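You operate a simulated robot arm through the tools that you are given. There is no shell and no other tool.

Carry out the task below with a simulated robot arm. There is one attempt and no reset: what you move stays moved.

JOB
Grease the white bearing block.
Fine: lay its small cap on the dark mat; pump till the blue collar is whole, not to a blob; coupler back on its rest, cap back on.

It is judged by the outcome, as a careful person would: the job done as asked, and still so three seconds after it is handed in. It fails if anything else is knocked over, pushed out of place, dropped, spilled or broken. Lids that push on must go on centred and level and be pressed home; caps that screw on are set level and turned clockwise until they are tight.

ROBOT AND FRAMES
A 7-joint arm with a two-finger gripper, fixed in place. Base frame: the origin is at the foot of the arm, x ahead of it, y to its left, z up; the work surface is at about z = 0. Readings come in m, rad, newtons and seconds.
With the tool pointing down near the work surface it reaches from about 0.26 to 0.6 m from the base axis. Its first joint turns from -2.496 to 2.496 rad. Payload 1.08 kg.
Tool frame: the origin (TCP) lies between the finger pads and is the grasp point; the fingertips stand 0.016 m ahead of it; z points along the fingers, y is the line along which they close. Largest opening 0.088 m; the body of the gripper starts 0.058 m behind the TCP.
Orientation is that of the tool frame in the base frame, as [roll, pitch, yaw] about the fixed x, y, z axes, in that order (R = Rz(yaw) Ry(pitch) Rx(roll)). With the fingers straight down and closing along the base's y, the tool's x points along the base's -x, its y along +y and its z along -z.

CONTROLS
- The arm moves only by the tool move_arm. Its argument "series" is text: rows parted by semicolons, each of 6 numbers parted by spaces: the shift along the tool's x, y, z in m, then the turn, a rotation vector about the tool's x, y, z in rad. In form: tx ty tz wx wy wz; .... A call has 1 to 20 rows; each row shifts and turns the commanded pose from where the row before left it, along the tool's axes as they then stand. "claw" is the gripper command, from -1 (fully open) to 1 (shut), values between in proportion, set as the call begins (left out, the last holds). A row lasts 0.2 s, in which the tool goes at most 0.05 m and 0.15 rad; a call with a longer step from one row to the next is refused whole, and so is a gripper value outside its range. A pose out of reach is approached as far as the arm can. The call stops where the force on the tool passes 40 N (or 10 N more than at its start, if that is more) or the arm is blocked; 0.2 s more then pass. The fingers move at their own pace and stop on an object; they squeeze with about 20 N. The grip force told is the motor's: it shows also when the fingers shut on nothing. Time passes only in rows, and 0.2 s behind the last, so rows that do not move let the fingers close. It gives the time, the measured TCP pose, the force on the tool (base axes), the opening and the grip force at its end, in the units of the frame above (readings bear some noise), with the torque about the TCP (base axes, N m) and any sound that the robot's microphone picked up.
- Cameras (640 x 400 px; columns grow to the right, rows downward): "scene" is fixed at [0.0488, -0.6482, 0.7693]; the picture's right is [0.84, -0.55, 0.00], its down [-0.35, -0.54, -0.77] and it looks along [0.42, 0.64, -0.64] (base axes); focal length 339 px, centre (320, 200). "wrist" rides on the gripper at [0.082, -0.008, -0.092] in the tool frame; the picture's right is [0.10, 0.99, 0.00], its down [-0.70, 0.07, -0.71] and it looks along [-0.71, 0.07, 0.70] (tool axes); focal length 256 px, centre (320, 200). There is no depth. A picture from a camera that has moved, and an enlarged one, comes with that camera's place and axes in the base frame and with its lens.
- capture(camera): a new picture of that camera. It takes no simulated time.
- zoom(camera, box): a new picture of the part [left, top, right, bottom] of that camera's present view, enlarged. It takes no simulated time.
- finish_job(): hands the job in; it is judged then, once.

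Nothing tells you positions but the pictures and the camera data. Unless the task says otherwise, let go and move clear before handing in.

The tools are called after "Call:" by a JSON object that holds its "fn" and its "kwargs". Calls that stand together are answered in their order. move_arm: Moves the arm, as the interface text tells. Its arguments: {"type":"object","properties":{"series":{"type":"string"},"claw":{"type":"number"}},"required":["series"]} The other tools are called the same way: capture (camera) takes a picture; zoom (camera, box) takes an enlarged picture of a part of a camera's view; finish_job () hands the job in.

At the start:

```text
clock: 0.0
tool_pos: [0.3284, 0.0656, 0.451]
orientation: [-3.141, 0.001, -3.141]
contact_force: [0.9, 0.0, 0.0]
ft_torque: [0.03, 0.04, 0.01]
opening: 0.0879
grasp_force: 0.0
```

scene: 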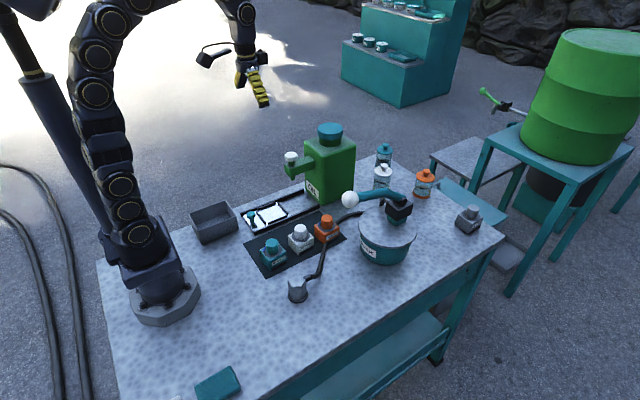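
wrist: 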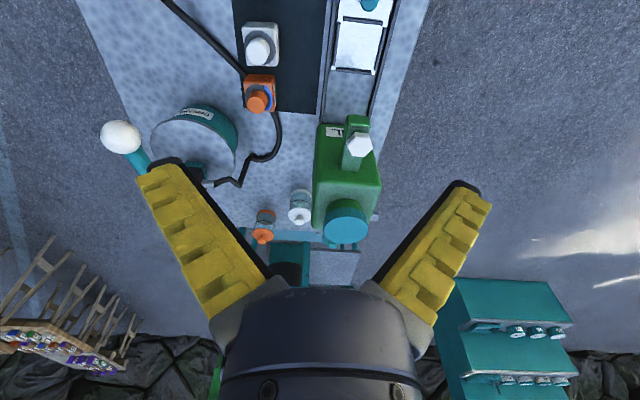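

I see a table with three bearing blocks (teal, white, orange) on a dark mat, a teal grease pump pot with a lever and hose, and a coupler on a rest. I'll zoom in on the parts before moving.

Call:
{"fn": "zoom", "kwargs": {"camera": "scene", "box": [230, 190, 390, 290]}}

Call:
{"fn": "zoom", "kwargs": {"camera": "scene", "box": [330, 140, 490, 280]}}

Call:
{"fn": "zoom", "kwargs": {"camera": "scene", "box": [180, 110, 400, 250]}}

Call:
{"fn": "zoom", "kwargs": {"camera": "wrist", "box": [90, 0, 410, 200]}}

Call:
{"fn": "zoom", "kwargs": {"camera": "scene", "box": [260, 250, 340, 310]}}

```text
4.00 times, centred on (310, 240) of scene
camera zoom: at [0.0488, -0.6482, 0.7693], right [0.84, -0.55, 0.0], down [-0.35, -0.54, -0.77], along [0.42, 0.64, -0.64], focal length 1354 px, centre (360, 40)
```

zoom: 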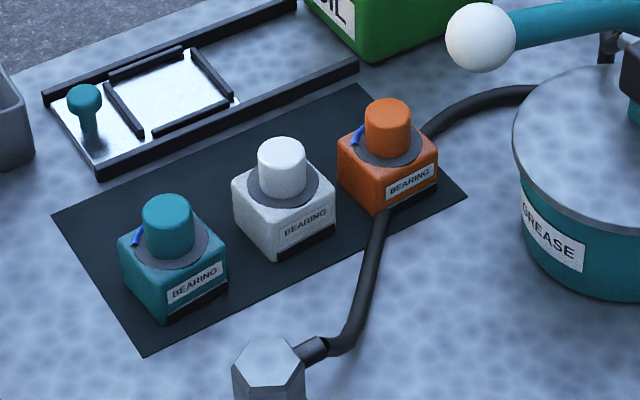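

```text
2.86 times, centred on (410, 210) of scene
camera zoom: at [0.0488, -0.6482, 0.7693], right [0.84, -0.55, 0.0], down [-0.35, -0.54, -0.77], along [0.42, 0.64, -0.64], focal length 967 px, centre (63, 171)
```

zoom: 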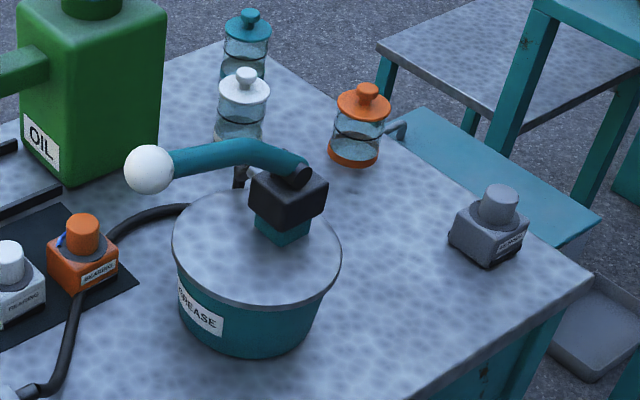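

```text
2.86 times, centred on (290, 180) of scene
camera zoom: at [0.0488, -0.6482, 0.7693], right [0.84, -0.55, 0.0], down [-0.35, -0.54, -0.77], along [0.42, 0.64, -0.64], focal length 967 px, centre (406, 257)
```

zoom: 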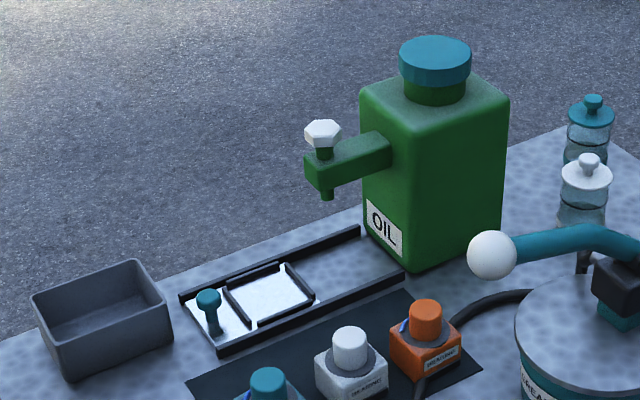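

```text
2.00 times, centred on (250, 100) of wrist
camera zoom: at [0.2468, 0.0572, 0.5429], right [-0.1, 0.99, 0.0], down [0.7, 0.07, 0.71], along [0.71, 0.07, -0.7], focal length 512 px, centre (460, 400)
```

zoom: 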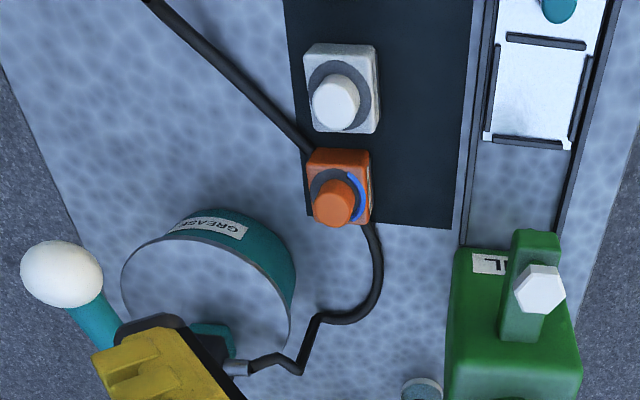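

```text
6.67 times, centred on (300, 280) of scene
camera zoom: at [0.0488, -0.6482, 0.7693], right [0.84, -0.55, 0.0], down [-0.35, -0.54, -0.77], along [0.42, 0.64, -0.64], focal length 2257 px, centre (453, -333)
```

zoom: 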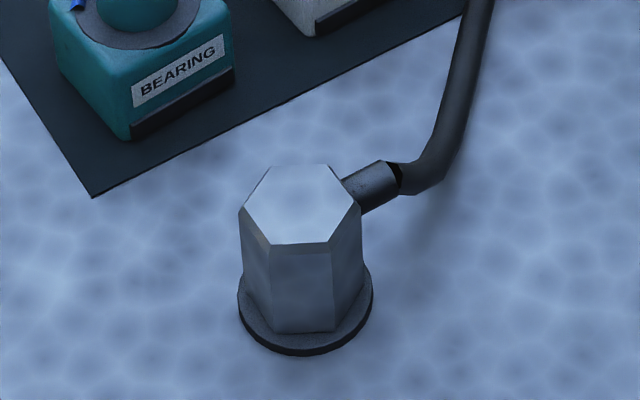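

The white block sits near (0.38, -0.03), with its cap top about 0.08 m up. The pump's ball handle is near (0.44, -0.17, 0.26), and the coupler stands on its disc in front. I'll tilt the wrist camera straight down over the work to measure more exactly.

Call:
{"fn": "move_arm", "kwargs": {"series": "-0.02 -0.03 0.005 0 0 0; -0.02 -0.03 0.005 0 0 0; -0.02 -0.03 0.005 0 0 0; 0 0 0 0 0.131 0; 0 0 0 0 0.131 0; 0 0 0 0 0.131 0; 0 0 0 0 0.131 0; 0 0 0 0 0.131 0; 0 0 0 0 0.131 0"}}

Call:
{"fn": "capture", "kwargs": {"camera": "wrist"}}

```text
clock: 2.0
tool_pos: [0.3206, -0.0264, 0.2992]
orientation: [3.141, -0.72, 3.141]
contact_force: [-0.1, -0.6, 0.3]
ft_torque: [0.0, 0.0, -0.01]
opening: 0.0881
grasp_force: 0.0
out of reach, approached as far as the arm can: row 5, 6, 7, 8, 9
```

```text
taken
camera wrist: at [0.3209, -0.0347, 0.4217], right [-0.08, 0.99, 0.07], down [0.99, 0.07, 0.07], along [0.06, 0.07, -1.0], focal length 256 px, centre (320, 200)
```

wrist: 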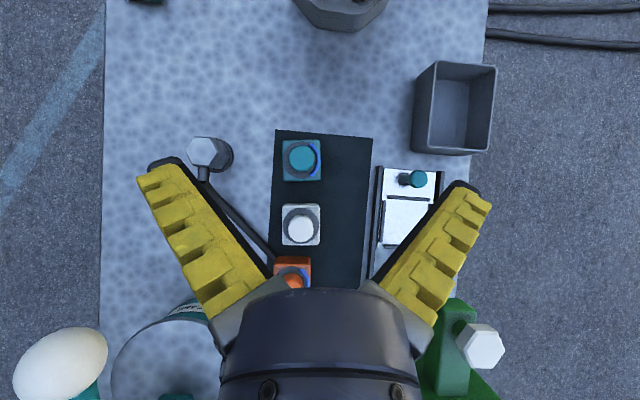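

The camera now looks almost straight down from (0.32, -0.03, 0.42). I'll enlarge the blocks, the coupler and the mat.

Call:
{"fn": "zoom", "kwargs": {"camera": "wrist", "box": [180, 110, 400, 290]}}

Call:
{"fn": "capture", "kwargs": {"camera": "scene"}}

```text
2.22 times, centred on (290, 200) of wrist
camera zoom: at [0.3209, -0.0347, 0.4217], right [-0.08, 0.99, 0.07], down [0.99, 0.07, 0.07], along [0.06, 0.07, -1.0], focal length 569 px, centre (387, 200)
```

zoom: 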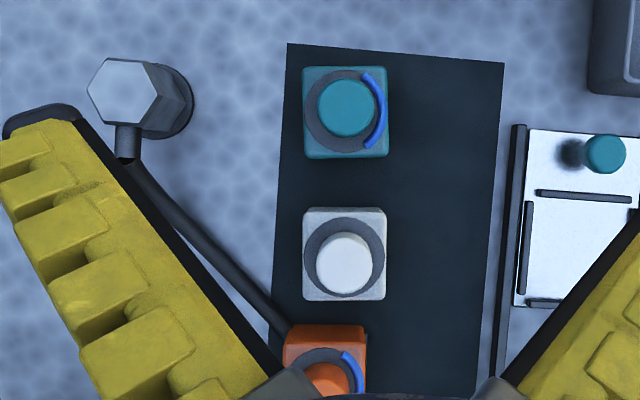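

```text
taken
```

scene: 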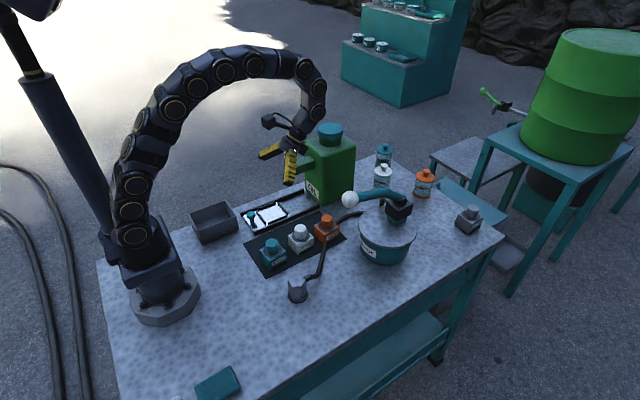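

From the two views I put the white cap at about (0.385, -0.034) with its top near z 0.08, and the coupler at about (0.291, -0.173) with its top near 0.06. Next I'll bring the tool back to vertical and check how the commanded pose behaves.

Call:
{"fn": "move_arm", "kwargs": {"series": "0 0 0 0 -0.131 0; 0 0 0 0 -0.131 0; 0 0 0 0 -0.131 0; 0 0 0 0 -0.131 0; 0 0 0 0 -0.131 0; 0 0 0 0 -0.131 0; 0 0 0 0 0 0"}}

Call:
{"fn": "capture", "kwargs": {"camera": "wrist"}}

```text
clock: 3.6
tool_pos: [0.3225, -0.0269, 0.2983]
orientation: [3.141, 0.067, -3.14]
contact_force: [0.2, 0.5, 0.1]
ft_torque: [-0.03, 0.0, -0.02]
opening: 0.0879
grasp_force: 0.1
```

```text
taken
camera wrist: at [0.2345, -0.0346, 0.3848], right [-0.1, 0.99, -0.01], down [0.65, 0.07, 0.75], along [0.75, 0.07, -0.66], focal length 256 px, centre (320, 200)
```

wrist: 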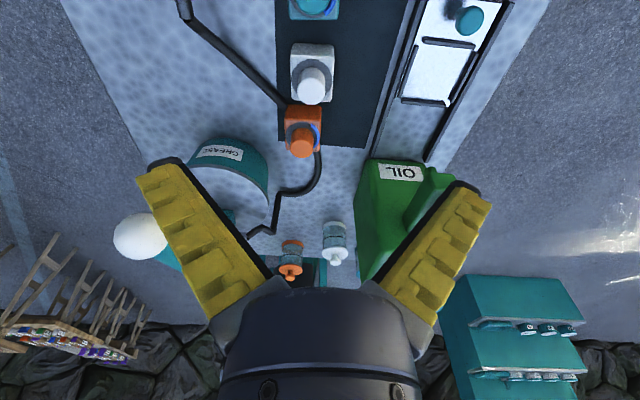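

The commanded pose was clipped, so the tool now has a small 0.067 rad tilt. I'll zoom in on the gripper to learn the finger shape before going near anything.

Call:
{"fn": "zoom", "kwargs": {"camera": "scene", "box": [240, 90, 340, 190]}}

Call:
{"fn": "move_arm", "kwargs": {"series": "0 0 0 0 0.067 0; 0 0 0 0 0 0", "claw": 0.0}}

Call:
{"fn": "capture", "kwargs": {"camera": "wrist"}}

Call:
{"fn": "zoom", "kwargs": {"camera": "scene", "box": [200, 80, 360, 200]}}

```text
4.00 times, centred on (290, 140) of scene
camera zoom: at [0.0488, -0.6482, 0.7693], right [0.84, -0.55, 0.0], down [-0.35, -0.54, -0.77], along [0.42, 0.64, -0.64], focal length 1354 px, centre (440, 440)
```

zoom: 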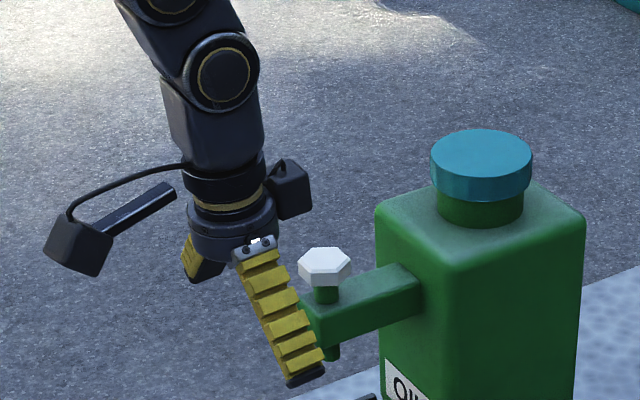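

```text
clock: 4.2
tool_pos: [0.3231, -0.0278, 0.2981]
orientation: [-3.14, -0.003, 3.141]
contact_force: [-0.1, -0.1, -0.5]
ft_torque: [0.01, 0.0, -0.02]
opening: 0.0485
grasp_force: 3.3
```

```text
taken
camera wrist: at [0.2409, -0.0345, 0.3907], right [-0.1, 0.99, 0.0], down [0.7, 0.07, 0.71], along [0.7, 0.07, -0.71], focal length 256 px, centre (320, 200)
```

wrist: 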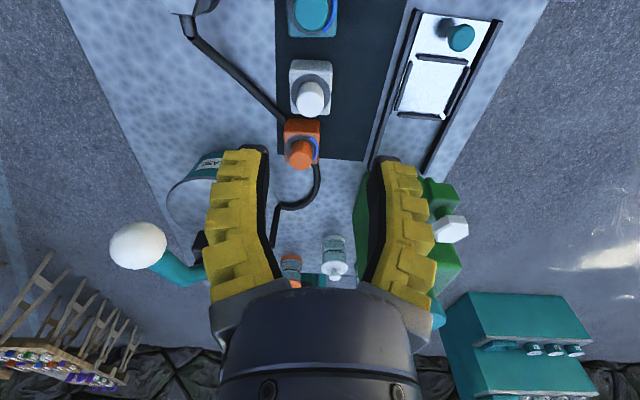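

```text
3.33 times, centred on (280, 140) of scene
camera zoom: at [0.0488, -0.6482, 0.7693], right [0.84, -0.55, 0.0], down [-0.35, -0.54, -0.77], along [0.42, 0.64, -0.64], focal length 1129 px, centre (453, 400)
```

zoom: 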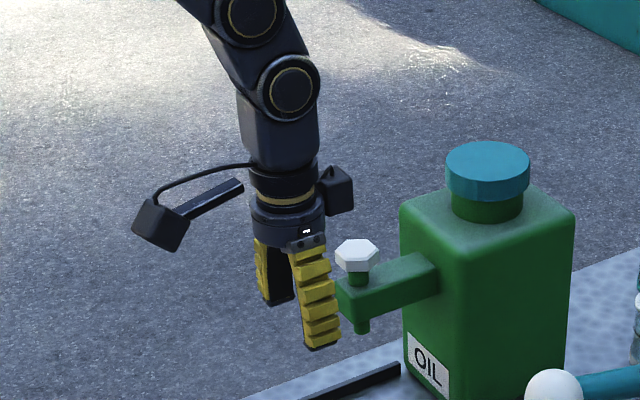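

The fingers swing as they close, so I'll work with a half opening of about 0.045 m. Next I'll move to just above the white cap and check the alignment.

Call:
{"fn": "move_arm", "kwargs": {"series": "-0.0124 -0.0012 0.0336 0 0 0; -0.0124 -0.0012 0.0336 0 0 0; -0.0124 -0.0012 0.0336 0 0 0; -0.0124 -0.0012 0.0336 0 0 0; -0.0124 -0.0012 0.0336 0 0 0; 0 0 0 0 0 0"}}

Call:
{"fn": "capture", "kwargs": {"camera": "wrist"}}

Call:
{"fn": "zoom", "kwargs": {"camera": "scene", "box": [230, 170, 390, 290]}}

```text
clock: 5.6
tool_pos: [0.3842, -0.033, 0.1296]
orientation: [3.141, 0.0, -3.142]
contact_force: [0.8, -0.2, 0.8]
ft_torque: [0.02, -0.01, 0.01]
opening: 0.0486
grasp_force: 3.4
```

```text
taken
camera wrist: at [0.3027, -0.0416, 0.2216], right [-0.1, 0.99, 0.0], down [0.7, 0.07, 0.71], along [0.71, 0.07, -0.71], focal length 256 px, centre (320, 200)
```

wrist: 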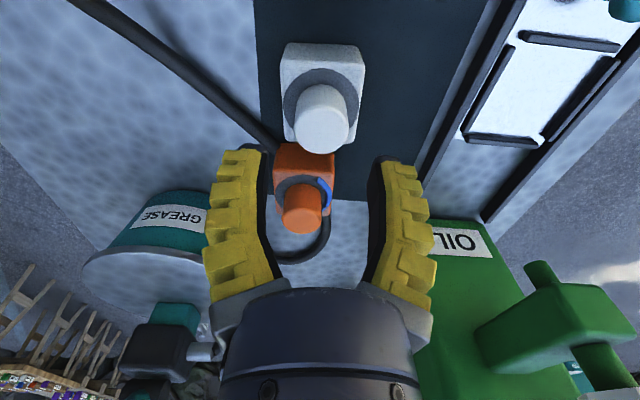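

```text
3.33 times, centred on (310, 230) of scene
camera zoom: at [0.0488, -0.6482, 0.7693], right [0.84, -0.55, 0.0], down [-0.35, -0.54, -0.77], along [0.42, 0.64, -0.64], focal length 1129 px, centre (353, 100)
```

zoom: 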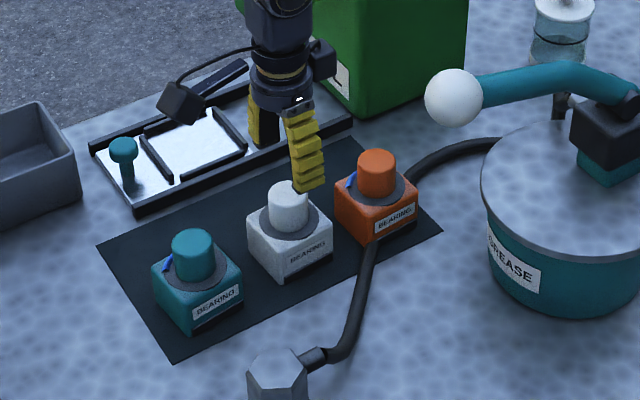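

The tool is centred over the white cap to within a couple of millimetres. I'll lower onto the cap and close gently.

Call:
{"fn": "move_arm", "kwargs": {"series": "0 0 0.02 0 0 0; 0 0 0.02 0 0 0; 0 0 0.018 0 0 0; 0 0 0 0 0 0"}}

Call:
{"fn": "zoom", "kwargs": {"camera": "scene", "box": [250, 190, 350, 280]}}

Call:
{"fn": "capture", "kwargs": {"camera": "wrist"}}

```text
clock: 6.6
tool_pos: [0.3835, -0.0324, 0.0725]
orientation: [3.14, -0.001, 3.14]
contact_force: [0.4, -1.2, 0.0]
ft_torque: [-0.03, -0.01, -0.02]
opening: 0.0487
grasp_force: 3.7
```

```text
4.44 times, centred on (300, 235) of scene
camera zoom: at [0.0488, -0.6482, 0.7693], right [0.84, -0.55, 0.0], down [-0.35, -0.54, -0.77], along [0.42, 0.64, -0.64], focal length 1505 px, centre (409, 44)
```

zoom: 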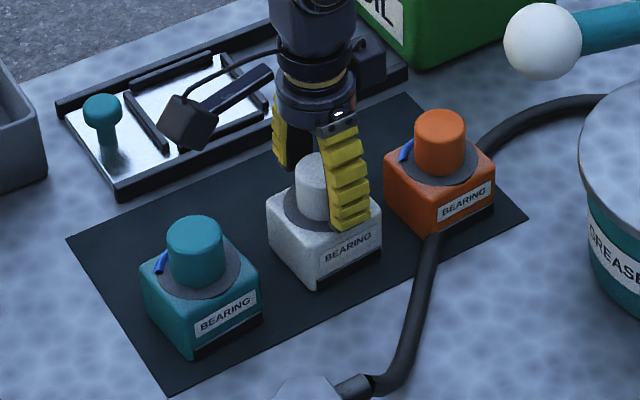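

```text
taken
camera wrist: at [0.3027, -0.04, 0.1643], right [-0.1, 0.99, 0.0], down [0.7, 0.07, 0.71], along [0.7, 0.07, -0.71], focal length 256 px, centre (320, 200)
```

wrist: 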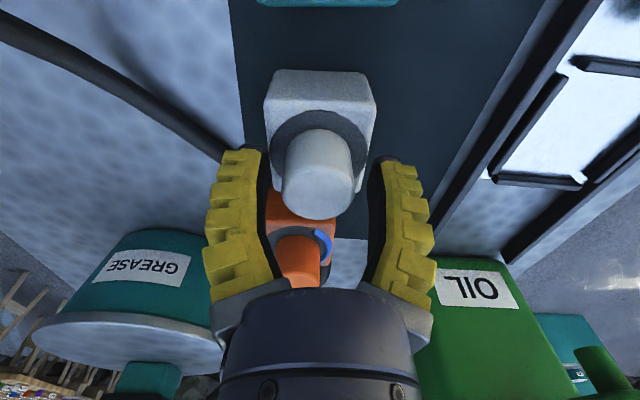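

The fingers straddle the cap cleanly, and the cap's axis is about 3 mm nearer the base than the TCP. I'll correct that, close, and let the grip settle.

Call:
{"fn": "move_arm", "kwargs": {"series": "0.003 -0.0008 0 0 0 0; 0 0 0 0 0 0"}}

Call:
{"fn": "move_arm", "kwargs": {"series": "0 0 0 0 0 0; 0 0 0 0 0 0; 0 0 0 0 0 0", "claw": 1}}

Call:
{"fn": "capture", "kwargs": {"camera": "wrist"}}

Call:
{"fn": "zoom", "kwargs": {"camera": "scene", "box": [250, 190, 350, 280]}}

```text
clock: 7.2
tool_pos: [0.3816, -0.0342, 0.0717]
orientation: [-3.141, -0.002, 3.14]
contact_force: [0.0, 0.9, 0.2]
ft_torque: [0.03, -0.01, -0.02]
opening: 0.0489
grasp_force: 2.6
```

```text
clock: 8.0
tool_pos: [0.3812, -0.0333, 0.0726]
orientation: [-3.141, -0.003, 3.141]
contact_force: [-1.8, -0.2, 5.6]
ft_torque: [-0.03, 0.06, -0.01]
opening: 0.0285
grasp_force: 19.7
```

```text
taken
camera wrist: at [0.2995, -0.0413, 0.164], right [-0.1, 0.99, 0.0], down [0.7, 0.07, 0.71], along [0.7, 0.07, -0.71], focal length 256 px, centre (320, 200)
```

wrist: 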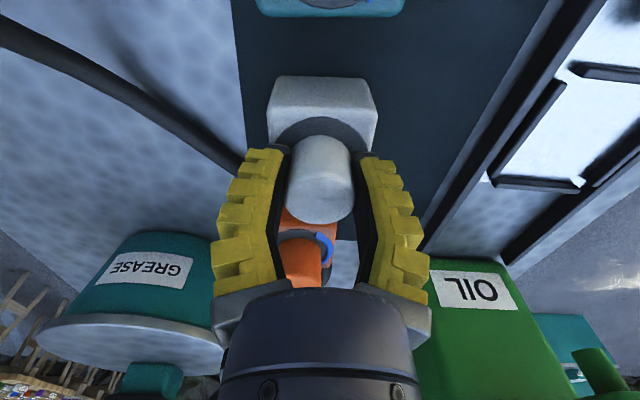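

```text
4.44 times, centred on (300, 235) of scene
camera zoom: at [0.0488, -0.6482, 0.7693], right [0.84, -0.55, 0.0], down [-0.35, -0.54, -0.77], along [0.42, 0.64, -0.64], focal length 1505 px, centre (409, 44)
```

zoom: 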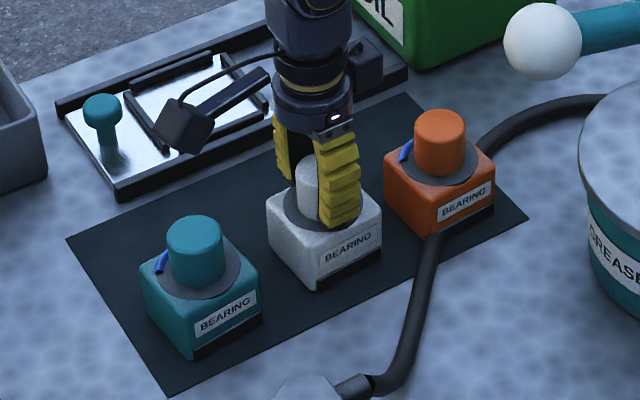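

The grip reads 0.0285 m at 19.7 N, so the cap is held. I'll lift a few millimetres and watch the force to see whether it pulls off or screws.

Call:
{"fn": "move_arm", "kwargs": {"series": "0 0 -0.002 0 0 0; 0 0 -0.002 0 0 0; 0 0 0 0 0 0"}}

Call:
{"fn": "zoom", "kwargs": {"camera": "scene", "box": [250, 190, 350, 280]}}

```text
clock: 8.8
tool_pos: [0.3813, -0.0332, 0.0762]
orientation: [3.14, -0.002, -3.14]
contact_force: [0.0, 0.2, -0.1]
ft_torque: [0.02, 0.0, -0.03]
opening: 0.0281
grasp_force: 20.0
```

```text
4.44 times, centred on (300, 235) of scene
camera zoom: at [0.0488, -0.6482, 0.7693], right [0.84, -0.55, 0.0], down [-0.35, -0.54, -0.77], along [0.42, 0.64, -0.64], focal length 1505 px, centre (409, 44)
```

zoom: 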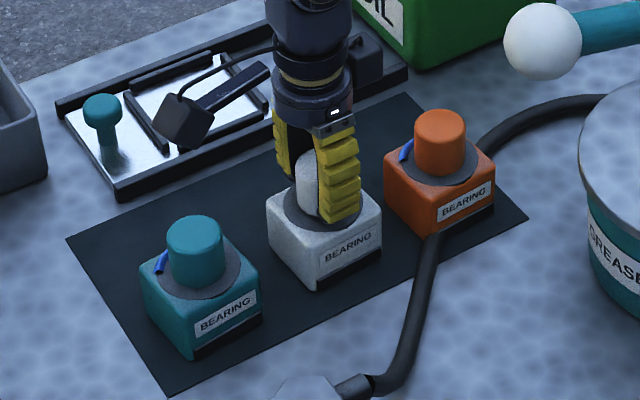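

The cap rises freely with no resistance, so it pulls off. I'll keep lifting straight up until it clears the fitting, then look at what is underneath.

Call:
{"fn": "move_arm", "kwargs": {"series": "0 0 -0.01 0 0 0; 0 0 -0.01 0 0 0; 0 0 -0.02 0 0 0; 0 0 -0.02 0 0 0; 0 0 -0.02 0 0 0; 0 0 0 0 0 0"}}

Call:
{"fn": "zoom", "kwargs": {"camera": "scene", "box": [250, 170, 350, 280]}}

Call:
{"fn": "capture", "kwargs": {"camera": "wrist"}}

```text
clock: 10.2
tool_pos: [0.3821, -0.0325, 0.1556]
orientation: [3.14, 0.001, -3.141]
contact_force: [0.2, 0.5, -0.4]
ft_torque: [0.01, 0.03, -0.02]
opening: 0.0282
grasp_force: 20.2
```

```text
3.64 times, centred on (300, 225) of scene
camera zoom: at [0.0488, -0.6482, 0.7693], right [0.84, -0.55, 0.0], down [-0.35, -0.54, -0.77], along [0.42, 0.64, -0.64], focal length 1231 px, centre (393, 109)
```

zoom: 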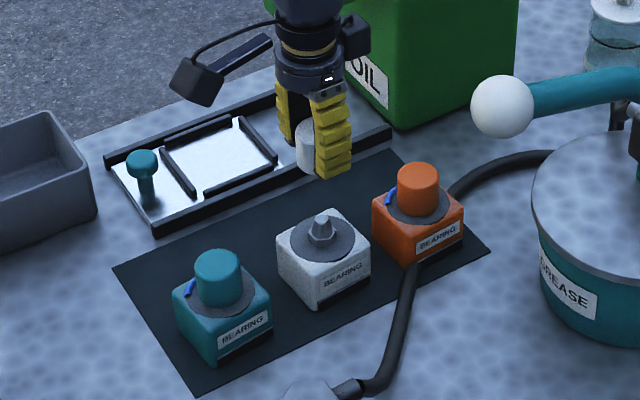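

```text
taken
camera wrist: at [0.3005, -0.0404, 0.2483], right [-0.1, 0.99, 0.0], down [0.7, 0.07, 0.71], along [0.71, 0.07, -0.71], focal length 256 px, centre (320, 200)
```

wrist: 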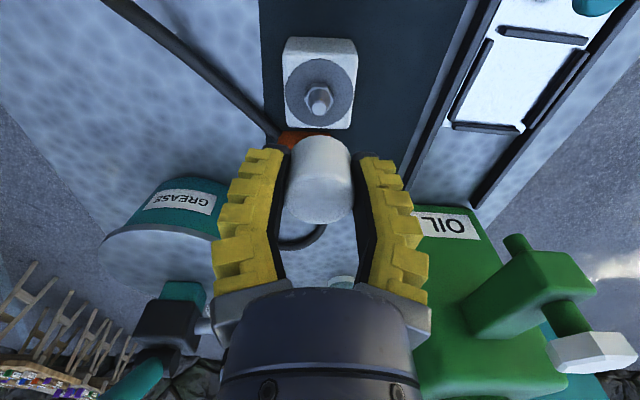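

The cap is off and the grease nipple is exposed on the white block. I'll zoom in to locate the nipple and the free space on the mat.

Call:
{"fn": "zoom", "kwargs": {"camera": "wrist", "box": [220, 0, 460, 150]}}

Call:
{"fn": "zoom", "kwargs": {"camera": "scene", "box": [290, 215, 330, 260]}}

Call:
{"fn": "zoom", "kwargs": {"camera": "wrist", "box": [260, 120, 380, 240]}}

```text
2.67 times, centred on (340, 75) of wrist
camera zoom: at [0.3005, -0.0404, 0.2483], right [-0.1, 0.99, 0.0], down [0.7, 0.07, 0.71], along [0.71, 0.07, -0.71], focal length 683 px, centre (267, 533)
```

zoom: 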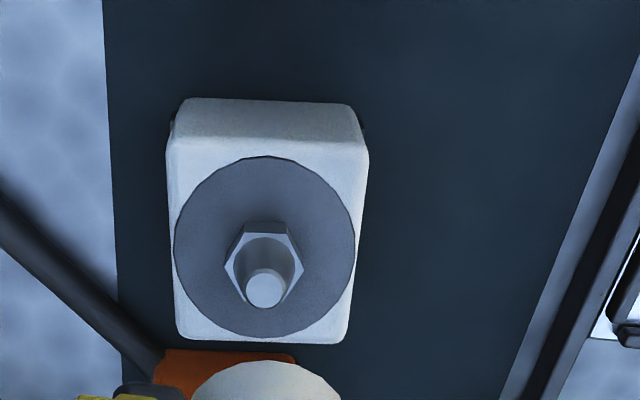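

```text
8.89 times, centred on (310, 238) of scene
camera zoom: at [0.0488, -0.6482, 0.7693], right [0.84, -0.55, 0.0], down [-0.35, -0.54, -0.77], along [0.42, 0.64, -0.64], focal length 3010 px, centre (409, -133)
```

zoom: 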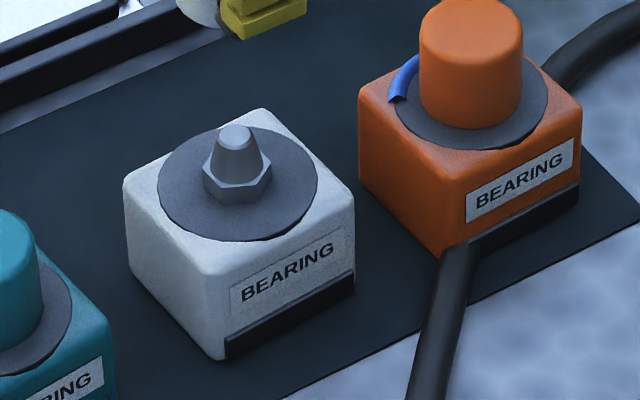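

```text
3.33 times, centred on (320, 180) of wrist
camera zoom: at [0.3005, -0.0404, 0.2483], right [-0.1, 0.99, 0.0], down [0.7, 0.07, 0.71], along [0.71, 0.07, -0.71], focal length 853 px, centre (320, 267)
```

zoom: 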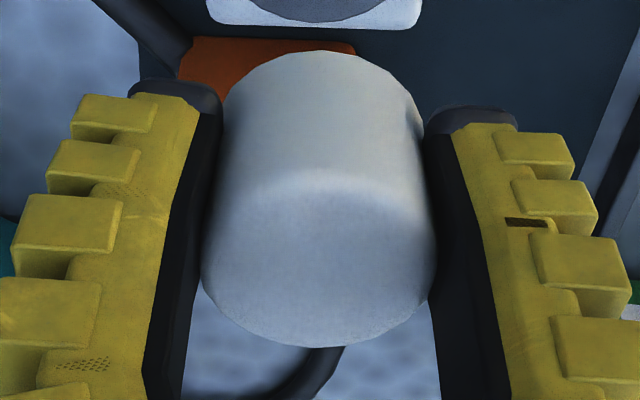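

The cap is held squarely, and the nipple axis is at about (0.382, -0.033) with its tip near z 0.075. I'll carry the cap to the free strip of mat at about (0.37, 0.045) and lower it close to the surface.

Call:
{"fn": "move_arm", "kwargs": {"series": "0.006 0.0388 0 0 0 0; 0.006 0.0388 0 0 0 0; 0 0 0.0251 0 0 0; 0 0 0.0251 0 0 0; 0 0 0.0251 0 0 0; 0 0 0.0251 0 0 0; 0 0 0.0251 0 0 0; 0 0 0 0 0 0"}}

Call:
{"fn": "capture", "kwargs": {"camera": "wrist"}}

Call:
{"fn": "zoom", "kwargs": {"camera": "scene", "box": [240, 170, 360, 280]}}

```text
clock: 12.0
tool_pos: [0.3685, 0.043, 0.0285]
orientation: [3.141, -0.002, -3.141]
contact_force: [-1.0, -0.5, 0.3]
ft_torque: [0.02, -0.03, 0.01]
opening: 0.0278
grasp_force: 20.5
```

```text
taken
camera wrist: at [0.287, 0.0362, 0.1219], right [-0.1, 0.99, 0.0], down [0.7, 0.07, 0.71], along [0.7, 0.07, -0.71], focal length 256 px, centre (320, 200)
```

wrist: 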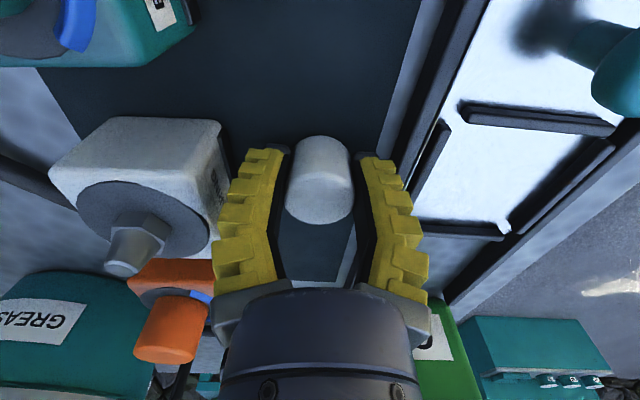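

```text
3.64 times, centred on (300, 225) of scene
camera zoom: at [0.0488, -0.6482, 0.7693], right [0.84, -0.55, 0.0], down [-0.35, -0.54, -0.77], along [0.42, 0.64, -0.64], focal length 1231 px, centre (393, 109)
```

zoom: 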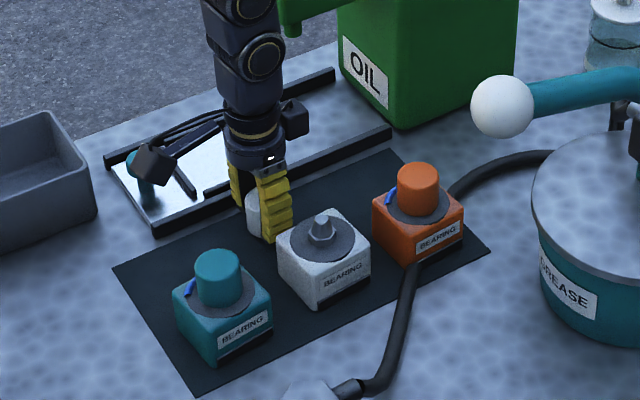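

The cap hangs just above the mat, clear of the block and the tray. I'll lower it in small steps until I feel contact.

Call:
{"fn": "move_arm", "kwargs": {"series": "0 0 0.002 0 0 0; 0 0 0.002 0 0 0; 0 0 0 0 0 0"}}

Call:
{"fn": "zoom", "kwargs": {"camera": "scene", "box": [285, 205, 335, 245]}}

```text
clock: 12.8
tool_pos: [0.3688, 0.0437, 0.0268]
orientation: [3.141, -0.002, -3.141]
contact_force: [-0.1, -0.1, -0.2]
ft_torque: [0.01, 0.0, 0.0]
opening: 0.0281
grasp_force: 19.9
```

```text
10.00 times, centred on (310, 225) of scene
camera zoom: at [0.0488, -0.6482, 0.7693], right [0.84, -0.55, 0.0], down [-0.35, -0.54, -0.77], along [0.42, 0.64, -0.64], focal length 3386 px, centre (420, -50)
```

zoom: 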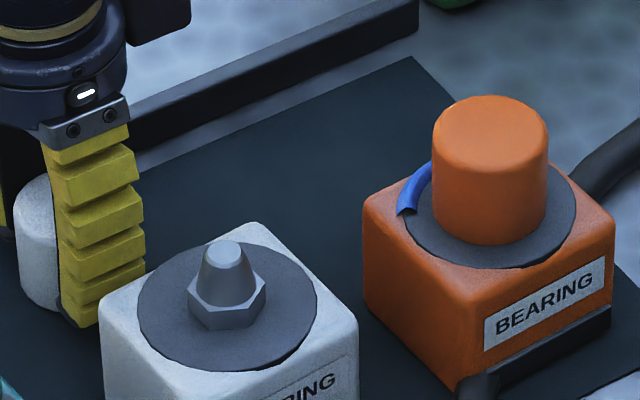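

No contact yet, so I'll continue down in small steps.

Call:
{"fn": "move_arm", "kwargs": {"series": "0 0 0.0015 0 0 0; 0 0 0.0015 0 0 0; 0 0 0 0 0 0"}}

Call:
{"fn": "zoom", "kwargs": {"camera": "scene", "box": [265, 200, 305, 245]}}

```text
clock: 13.6
tool_pos: [0.3693, 0.045, 0.0226]
orientation: [3.141, -0.002, 3.141]
contact_force: [-2.7, -2.6, 13.4]
ft_torque: [-0.14, 0.08, 0.0]
opening: 0.0286
grasp_force: 20.0
```

```text
8.89 times, centred on (285, 222) of scene
camera zoom: at [0.0488, -0.6482, 0.7693], right [0.84, -0.55, 0.0], down [-0.35, -0.54, -0.77], along [0.42, 0.64, -0.64], focal length 3010 px, centre (631, 0)
```

zoom: 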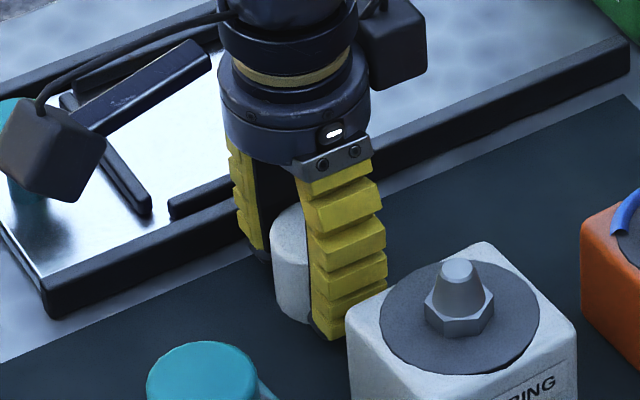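

The cap is on the mat, with about 13 N of contact at TCP z 0.0226. I'll ease off a little and open the fingers part way.

Call:
{"fn": "move_arm", "kwargs": {"series": "0 0 -0.0012 0 0 0; 0 0 0 0 0 0"}}

Call:
{"fn": "move_arm", "kwargs": {"series": "0 0 0 0 0 0; 0 0 0 0 0 0; 0 0 0 0 0 0", "claw": 0.0}}

Call:
{"fn": "capture", "kwargs": {"camera": "wrist"}}

```text
clock: 14.2
tool_pos: [0.3688, 0.0442, 0.0249]
orientation: [3.141, -0.003, -3.141]
contact_force: [0.3, 0.1, 0.0]
ft_torque: [0.0, 0.0, -0.01]
opening: 0.0282
grasp_force: 20.4
```

```text
clock: 15.0
tool_pos: [0.3692, 0.0445, 0.0256]
orientation: [3.14, 0.0, -3.141]
contact_force: [0.5, 0.5, 0.0]
ft_torque: [-0.02, 0.02, 0.02]
opening: 0.0487
grasp_force: 3.3
```

```text
taken
camera wrist: at [0.2872, 0.0366, 0.117], right [-0.1, 0.99, 0.0], down [0.7, 0.07, 0.71], along [0.7, 0.07, -0.71], focal length 256 px, centre (320, 200)
```

wrist: 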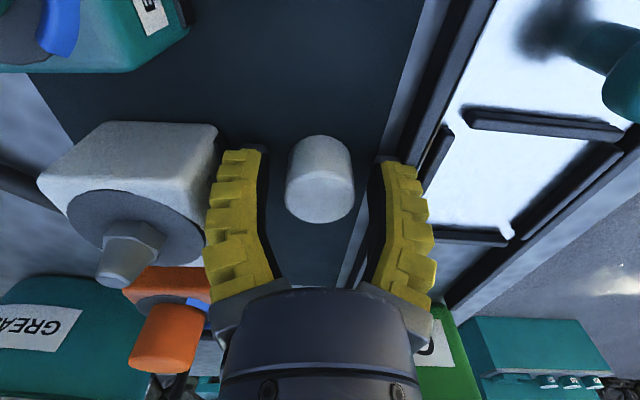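

The cap stands on the mat, released, at about (0.369, 0.044). I'll rise straight up and travel over to the coupler for a close look.

Call:
{"fn": "move_arm", "kwargs": {"series": "0 0 -0.028 0 0 0; 0 0 -0.028 0 0 0; 0 0 -0.028 0 0 0; 0 0 -0.028 0 0 0; 0 0 -0.028 0 0 0; 0.013 -0.0363 0 0 0 0; 0.013 -0.0363 0 0 0 0; 0.013 -0.0363 0 0 0 0; 0.013 -0.0363 0 0 0 0; 0.013 -0.0363 0 0 0 0; 0.013 -0.0363 0 0 0 0; 0 0 0 0 0 0"}}

Call:
{"fn": "capture", "kwargs": {"camera": "wrist"}}

Call:
{"fn": "zoom", "kwargs": {"camera": "scene", "box": [240, 180, 360, 310]}}

```text
clock: 17.6
tool_pos: [0.2925, -0.1749, 0.1653]
orientation: [3.141, -0.003, 3.141]
contact_force: [0.1, 0.7, 0.7]
ft_torque: [0.02, -0.02, 0.0]
opening: 0.0486
grasp_force: 3.2
```

```text
taken
camera wrist: at [0.21, -0.1823, 0.2578], right [-0.1, 0.99, 0.0], down [0.7, 0.07, 0.71], along [0.7, 0.07, -0.71], focal length 256 px, centre (320, 200)
```

wrist: 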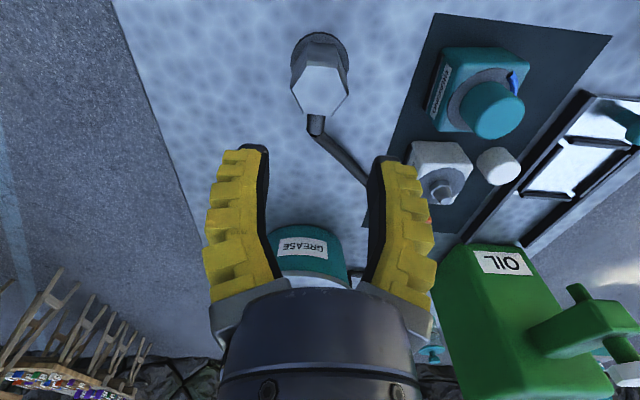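

```text
3.08 times, centred on (300, 245) of scene
camera zoom: at [0.0488, -0.6482, 0.7693], right [0.84, -0.55, 0.0], down [-0.35, -0.54, -0.77], along [0.42, 0.64, -0.64], focal length 1042 px, centre (382, 62)
```

zoom: 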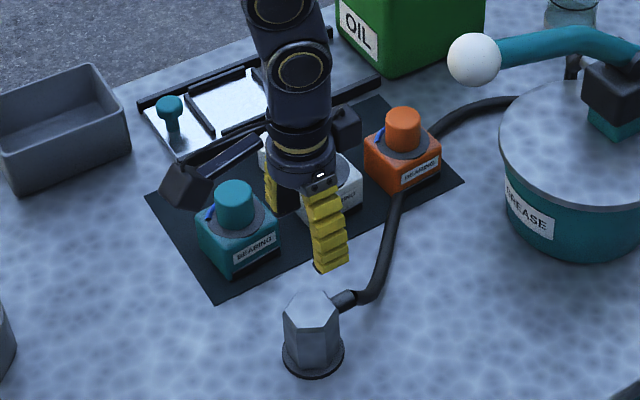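

Call:
{"fn": "zoom", "kwargs": {"camera": "wrist", "box": [250, 10, 410, 160]}}

Call:
{"fn": "zoom", "kwargs": {"camera": "scene", "box": [275, 265, 325, 305]}}

```text
2.67 times, centred on (330, 85) of wrist
camera zoom: at [0.21, -0.1823, 0.2578], right [-0.1, 0.99, 0.0], down [0.7, 0.07, 0.71], along [0.7, 0.07, -0.71], focal length 683 px, centre (293, 507)
```

zoom: 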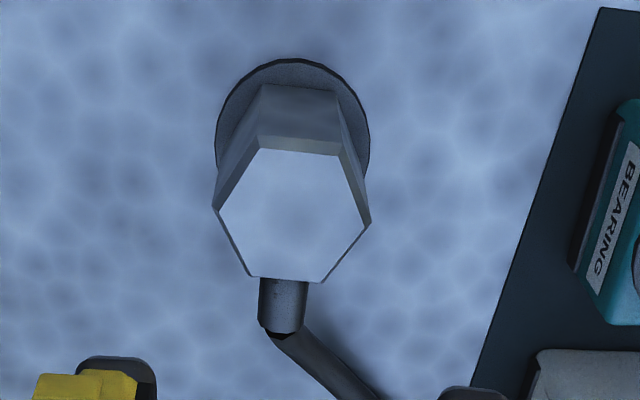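

```text
10.00 times, centred on (300, 285) of scene
camera zoom: at [0.0488, -0.6482, 0.7693], right [0.84, -0.55, 0.0], down [-0.35, -0.54, -0.77], along [0.42, 0.64, -0.64], focal length 3386 px, centre (520, -650)
```

zoom: 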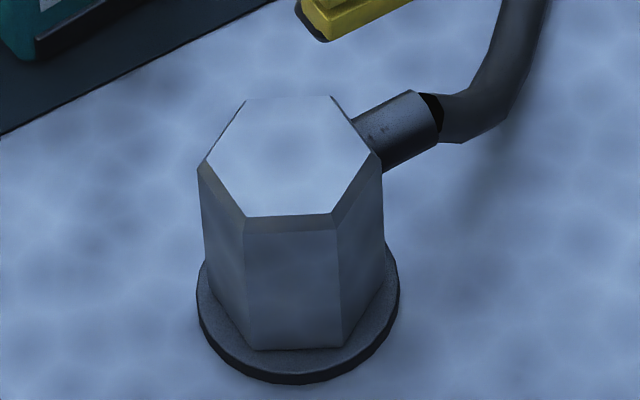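

The coupler is a hex about 0.039 m across flats, centred near (0.2875, -0.175) with its top at z ≈ 0.063. Its hose stub points along +x and two of its corners point along ±y. I'll turn the tool 30° so the fingers meet opposite flats, then lower part way and check.

Call:
{"fn": "move_arm", "kwargs": {"series": "0.005 -0.0004 0 0 0 0.131; 0 0 0 0 0 0.131; 0 0 0 0 0 0.131; 0 0 0 0 0 0.1306; 0 0 0.025 0 0 0; 0 0 0.025 0 0 0; 0 0 0 0 0 0", "claw": -0.4}}

Call:
{"fn": "capture", "kwargs": {"camera": "wrist"}}

Call:
{"fn": "zoom", "kwargs": {"camera": "scene", "box": [260, 230, 340, 310]}}

```text
clock: 19.2
tool_pos: [0.2858, -0.1749, 0.1147]
orientation: [-3.14, 0.001, 2.618]
contact_force: [0.0, 0.3, 0.1]
ft_torque: [0.0, -0.02, -0.01]
opening: 0.0655
grasp_force: 3.0
```

```text
taken
camera wrist: at [0.2112, -0.1397, 0.2065], right [0.41, 0.91, 0.0], down [0.64, -0.29, 0.71], along [0.65, -0.29, -0.71], focal length 256 px, centre (320, 200)
```

wrist: 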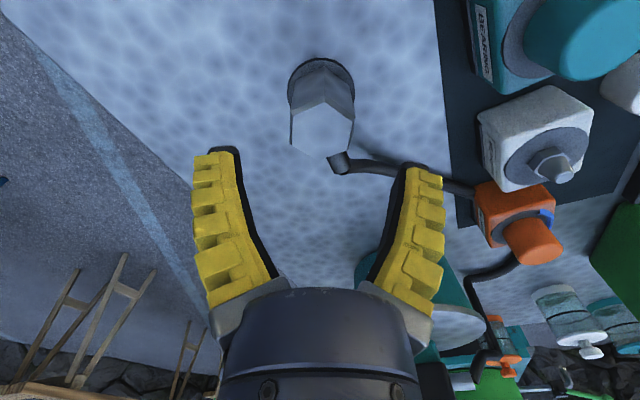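

```text
5.00 times, centred on (300, 270) of scene
camera zoom: at [0.0488, -0.6482, 0.7693], right [0.84, -0.55, 0.0], down [-0.35, -0.54, -0.77], along [0.42, 0.64, -0.64], focal length 1693 px, centre (420, -150)
```

zoom: 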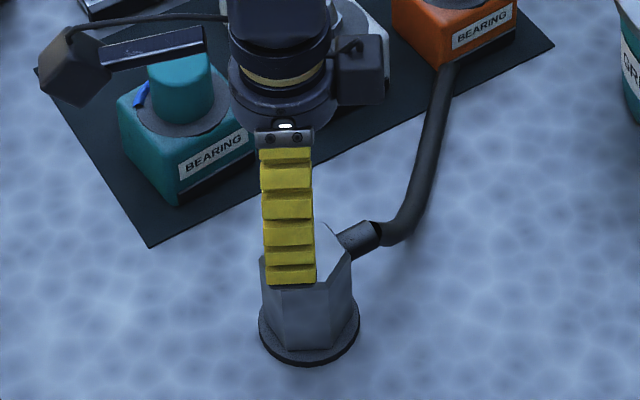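

The fingers line up with opposite flats of the coupler. I'll make a 1 to 2 mm correction and lower to the grasp height.

Call:
{"fn": "move_arm", "kwargs": {"series": "-0.0013 0.0013 0.02 0 0 0; 0 0 0.025 0 0 0; 0 0 0.023 0 0 0; 0 0 0 0 0 0"}}

Call:
{"fn": "capture", "kwargs": {"camera": "wrist"}}

Call:
{"fn": "zoom", "kwargs": {"camera": "scene", "box": [260, 230, 340, 310]}}

```text
clock: 20.2
tool_pos: [0.2873, -0.174, 0.0447]
orientation: [3.14, -0.001, 2.617]
contact_force: [0.6, 0.5, -0.5]
ft_torque: [0.0, -0.01, 0.01]
opening: 0.0653
grasp_force: 2.6
```

```text
taken
camera wrist: at [0.2123, -0.1404, 0.1379], right [0.41, 0.91, 0.0], down [0.64, -0.29, 0.71], along [0.65, -0.29, -0.71], focal length 256 px, centre (320, 200)
```

wrist: 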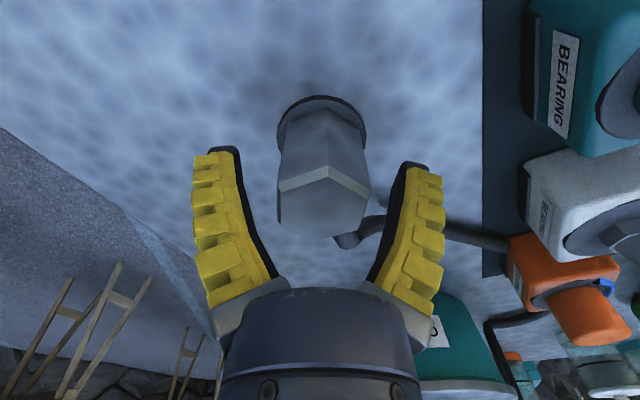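

```text
5.00 times, centred on (300, 270) of scene
camera zoom: at [0.0488, -0.6482, 0.7693], right [0.84, -0.55, 0.0], down [-0.35, -0.54, -0.77], along [0.42, 0.64, -0.64], focal length 1693 px, centre (420, -150)
```

zoom: 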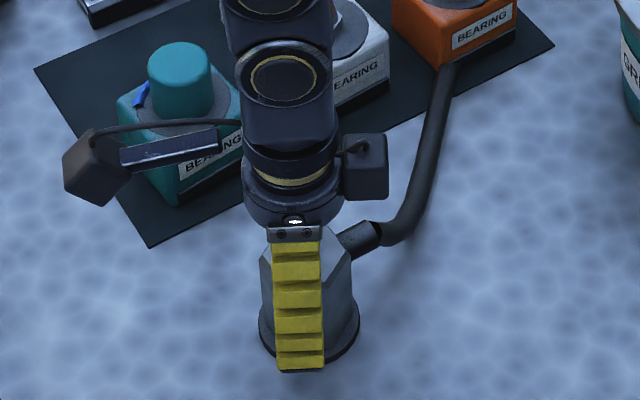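

The coupler is between the fingers. I'll close the grip.

Call:
{"fn": "move_arm", "kwargs": {"series": "0 0 0 0 0 0; 0 0 0 0 0 0; 0 0 0 0 0 0", "claw": 1}}

Call:
{"fn": "capture", "kwargs": {"camera": "wrist"}}

```text
clock: 21.0
tool_pos: [0.2873, -0.1746, 0.0458]
orientation: [3.141, -0.002, 2.619]
contact_force: [0.5, 0.4, 0.2]
ft_torque: [-0.03, 0.0, 0.0]
opening: 0.0375
grasp_force: 20.7
```

```text
taken
camera wrist: at [0.2122, -0.1404, 0.1381], right [0.41, 0.91, 0.0], down [0.64, -0.29, 0.71], along [0.65, -0.29, -0.71], focal length 256 px, centre (320, 200)
```

wrist: 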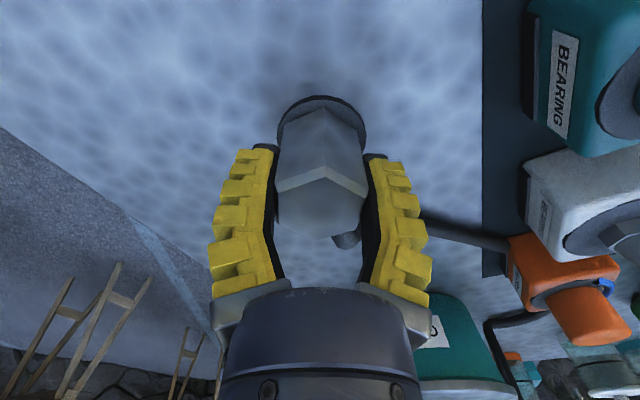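

The coupler is gripped at 0.0375 m and 20 N. I'll lift it a little and check the force before going higher.

Call:
{"fn": "move_arm", "kwargs": {"series": "0 0 -0.004 0 0 0; 0 0 -0.004 0 0 0; 0 0 -0.012 0 0 0; 0 0 0 0 0 0"}}

Call:
{"fn": "zoom", "kwargs": {"camera": "scene", "box": [250, 210, 350, 310]}}

```text
clock: 22.0
tool_pos: [0.2875, -0.1735, 0.0674]
orientation: [3.14, -0.002, 2.618]
contact_force: [0.3, -0.7, -1.2]
ft_torque: [-0.01, 0.01, 0.02]
opening: 0.0376
grasp_force: 20.2
```

```text
4.00 times, centred on (300, 260) of scene
camera zoom: at [0.0488, -0.6482, 0.7693], right [0.84, -0.55, 0.0], down [-0.35, -0.54, -0.77], along [0.42, 0.64, -0.64], focal length 1354 px, centre (400, -40)
```

zoom: 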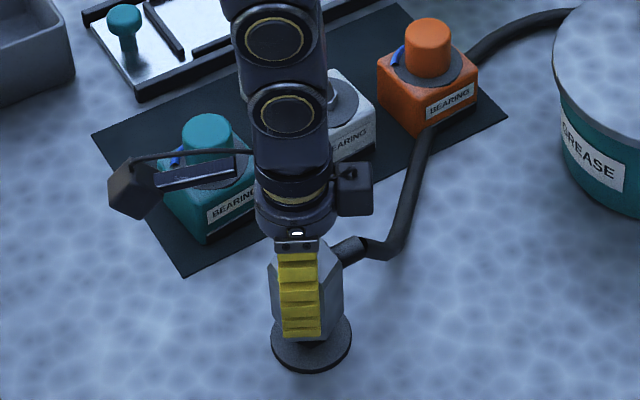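

The coupler lifted free. I'll raise it higher, check the hose, and look at the rest underneath.

Call:
{"fn": "move_arm", "kwargs": {"series": "0 0 -0.028 0 0 0; 0 0 -0.028 0 0 0; 0 0 -0.027 0 0 0; 0 0 0 0 0 0"}}

Call:
{"fn": "capture", "kwargs": {"camera": "scene"}}

Call:
{"fn": "zoom", "kwargs": {"camera": "scene", "box": [260, 210, 340, 310]}}

Call:
{"fn": "capture", "kwargs": {"camera": "wrist"}}

```text
clock: 23.0
tool_pos: [0.2885, -0.1749, 0.1495]
orientation: [-3.141, -0.002, 2.616]
contact_force: [1.2, 0.2, -2.0]
ft_torque: [0.03, -0.02, 0.02]
opening: 0.0372
grasp_force: 20.0
```

```text
taken
```

scene: 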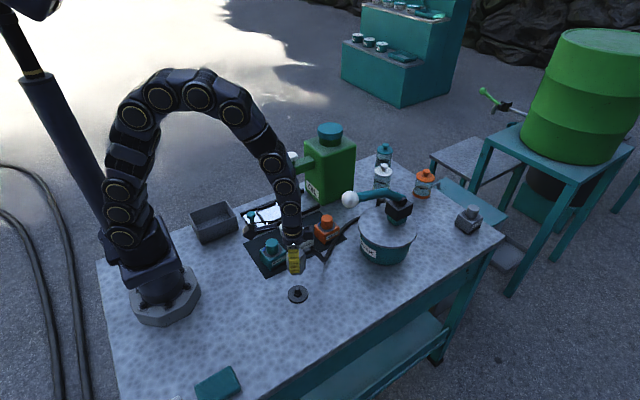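

```text
4.00 times, centred on (300, 260) of scene
camera zoom: at [0.0488, -0.6482, 0.7693], right [0.84, -0.55, 0.0], down [-0.35, -0.54, -0.77], along [0.42, 0.64, -0.64], focal length 1354 px, centre (400, -40)
```

zoom: 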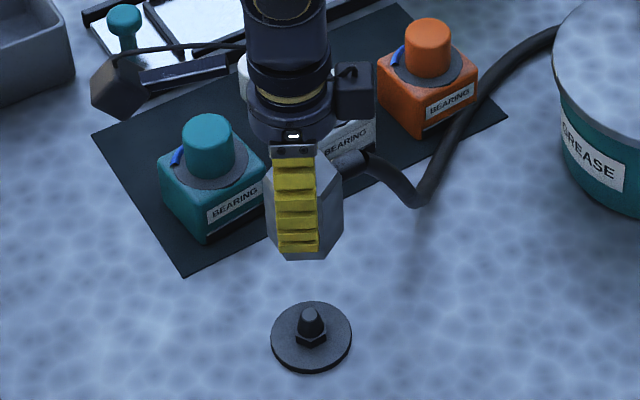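

```text
taken
camera wrist: at [0.2137, -0.1403, 0.2418], right [0.41, 0.91, 0.0], down [0.64, -0.29, 0.71], along [0.65, -0.29, -0.71], focal length 256 px, centre (320, 200)
```

wrist: 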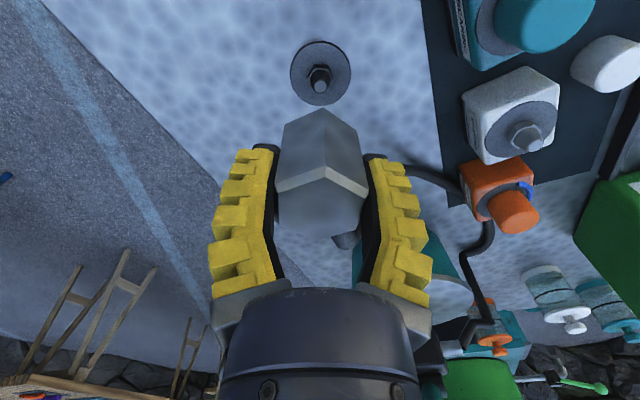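

The rest is a dummy nipple on a disc, so a seated coupler on the rest (TCP z 0.045) tells me roughly where it should sit on the block. I'll carry the coupler over the white nipple at a safe height.

Call:
{"fn": "move_arm", "kwargs": {"series": "-0.0023 0.0339 0 0 0 0; -0.0023 0.0339 0 0 0 0; -0.0023 0.0339 0 0 0 0; -0.0023 0.0338 0 0 0 0; -0.0024 0.0338 0 0 0 0; 0 0 0 0 0 0; 0 0 0 0 0 0"}}

Call:
{"fn": "capture", "kwargs": {"camera": "scene"}}

Call:
{"fn": "zoom", "kwargs": {"camera": "scene", "box": [260, 180, 360, 270]}}

Call:
{"fn": "capture", "kwargs": {"camera": "wrist"}}

```text
clock: 24.6
tool_pos: [0.3826, -0.0344, 0.1514]
orientation: [-3.141, 0.002, 2.618]
contact_force: [-0.2, 0.2, -1.6]
ft_torque: [-0.03, 0.02, 0.02]
opening: 0.0374
grasp_force: 19.9
```

```text
taken
```

scene: 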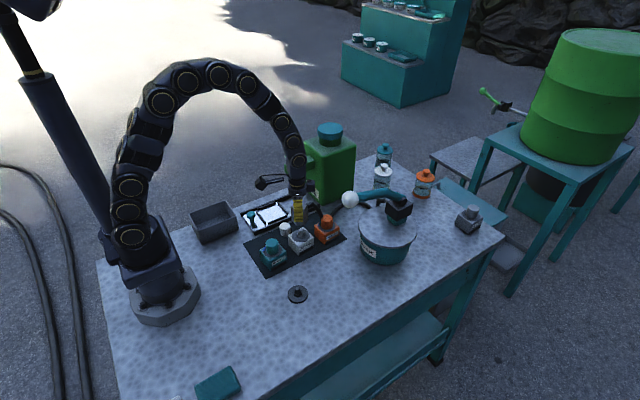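

```text
4.44 times, centred on (310, 225) of scene
camera zoom: at [0.0488, -0.6482, 0.7693], right [0.84, -0.55, 0.0], down [-0.35, -0.54, -0.77], along [0.42, 0.64, -0.64], focal length 1505 px, centre (364, 89)
```

zoom: 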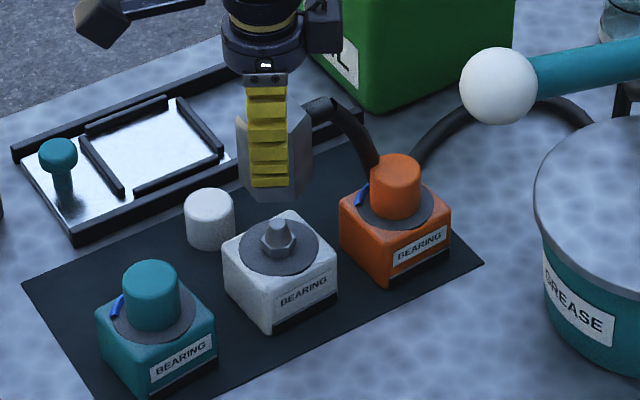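

```text
taken
camera wrist: at [0.3068, -0.0002, 0.2437], right [0.41, 0.91, 0.0], down [0.64, -0.29, 0.71], along [0.65, -0.29, -0.71], focal length 256 px, centre (320, 200)
```

wrist: 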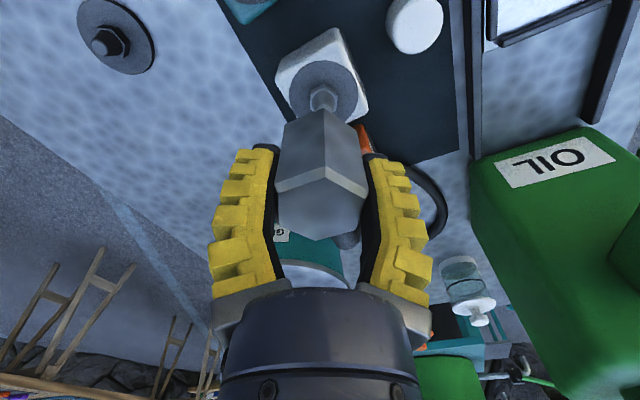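

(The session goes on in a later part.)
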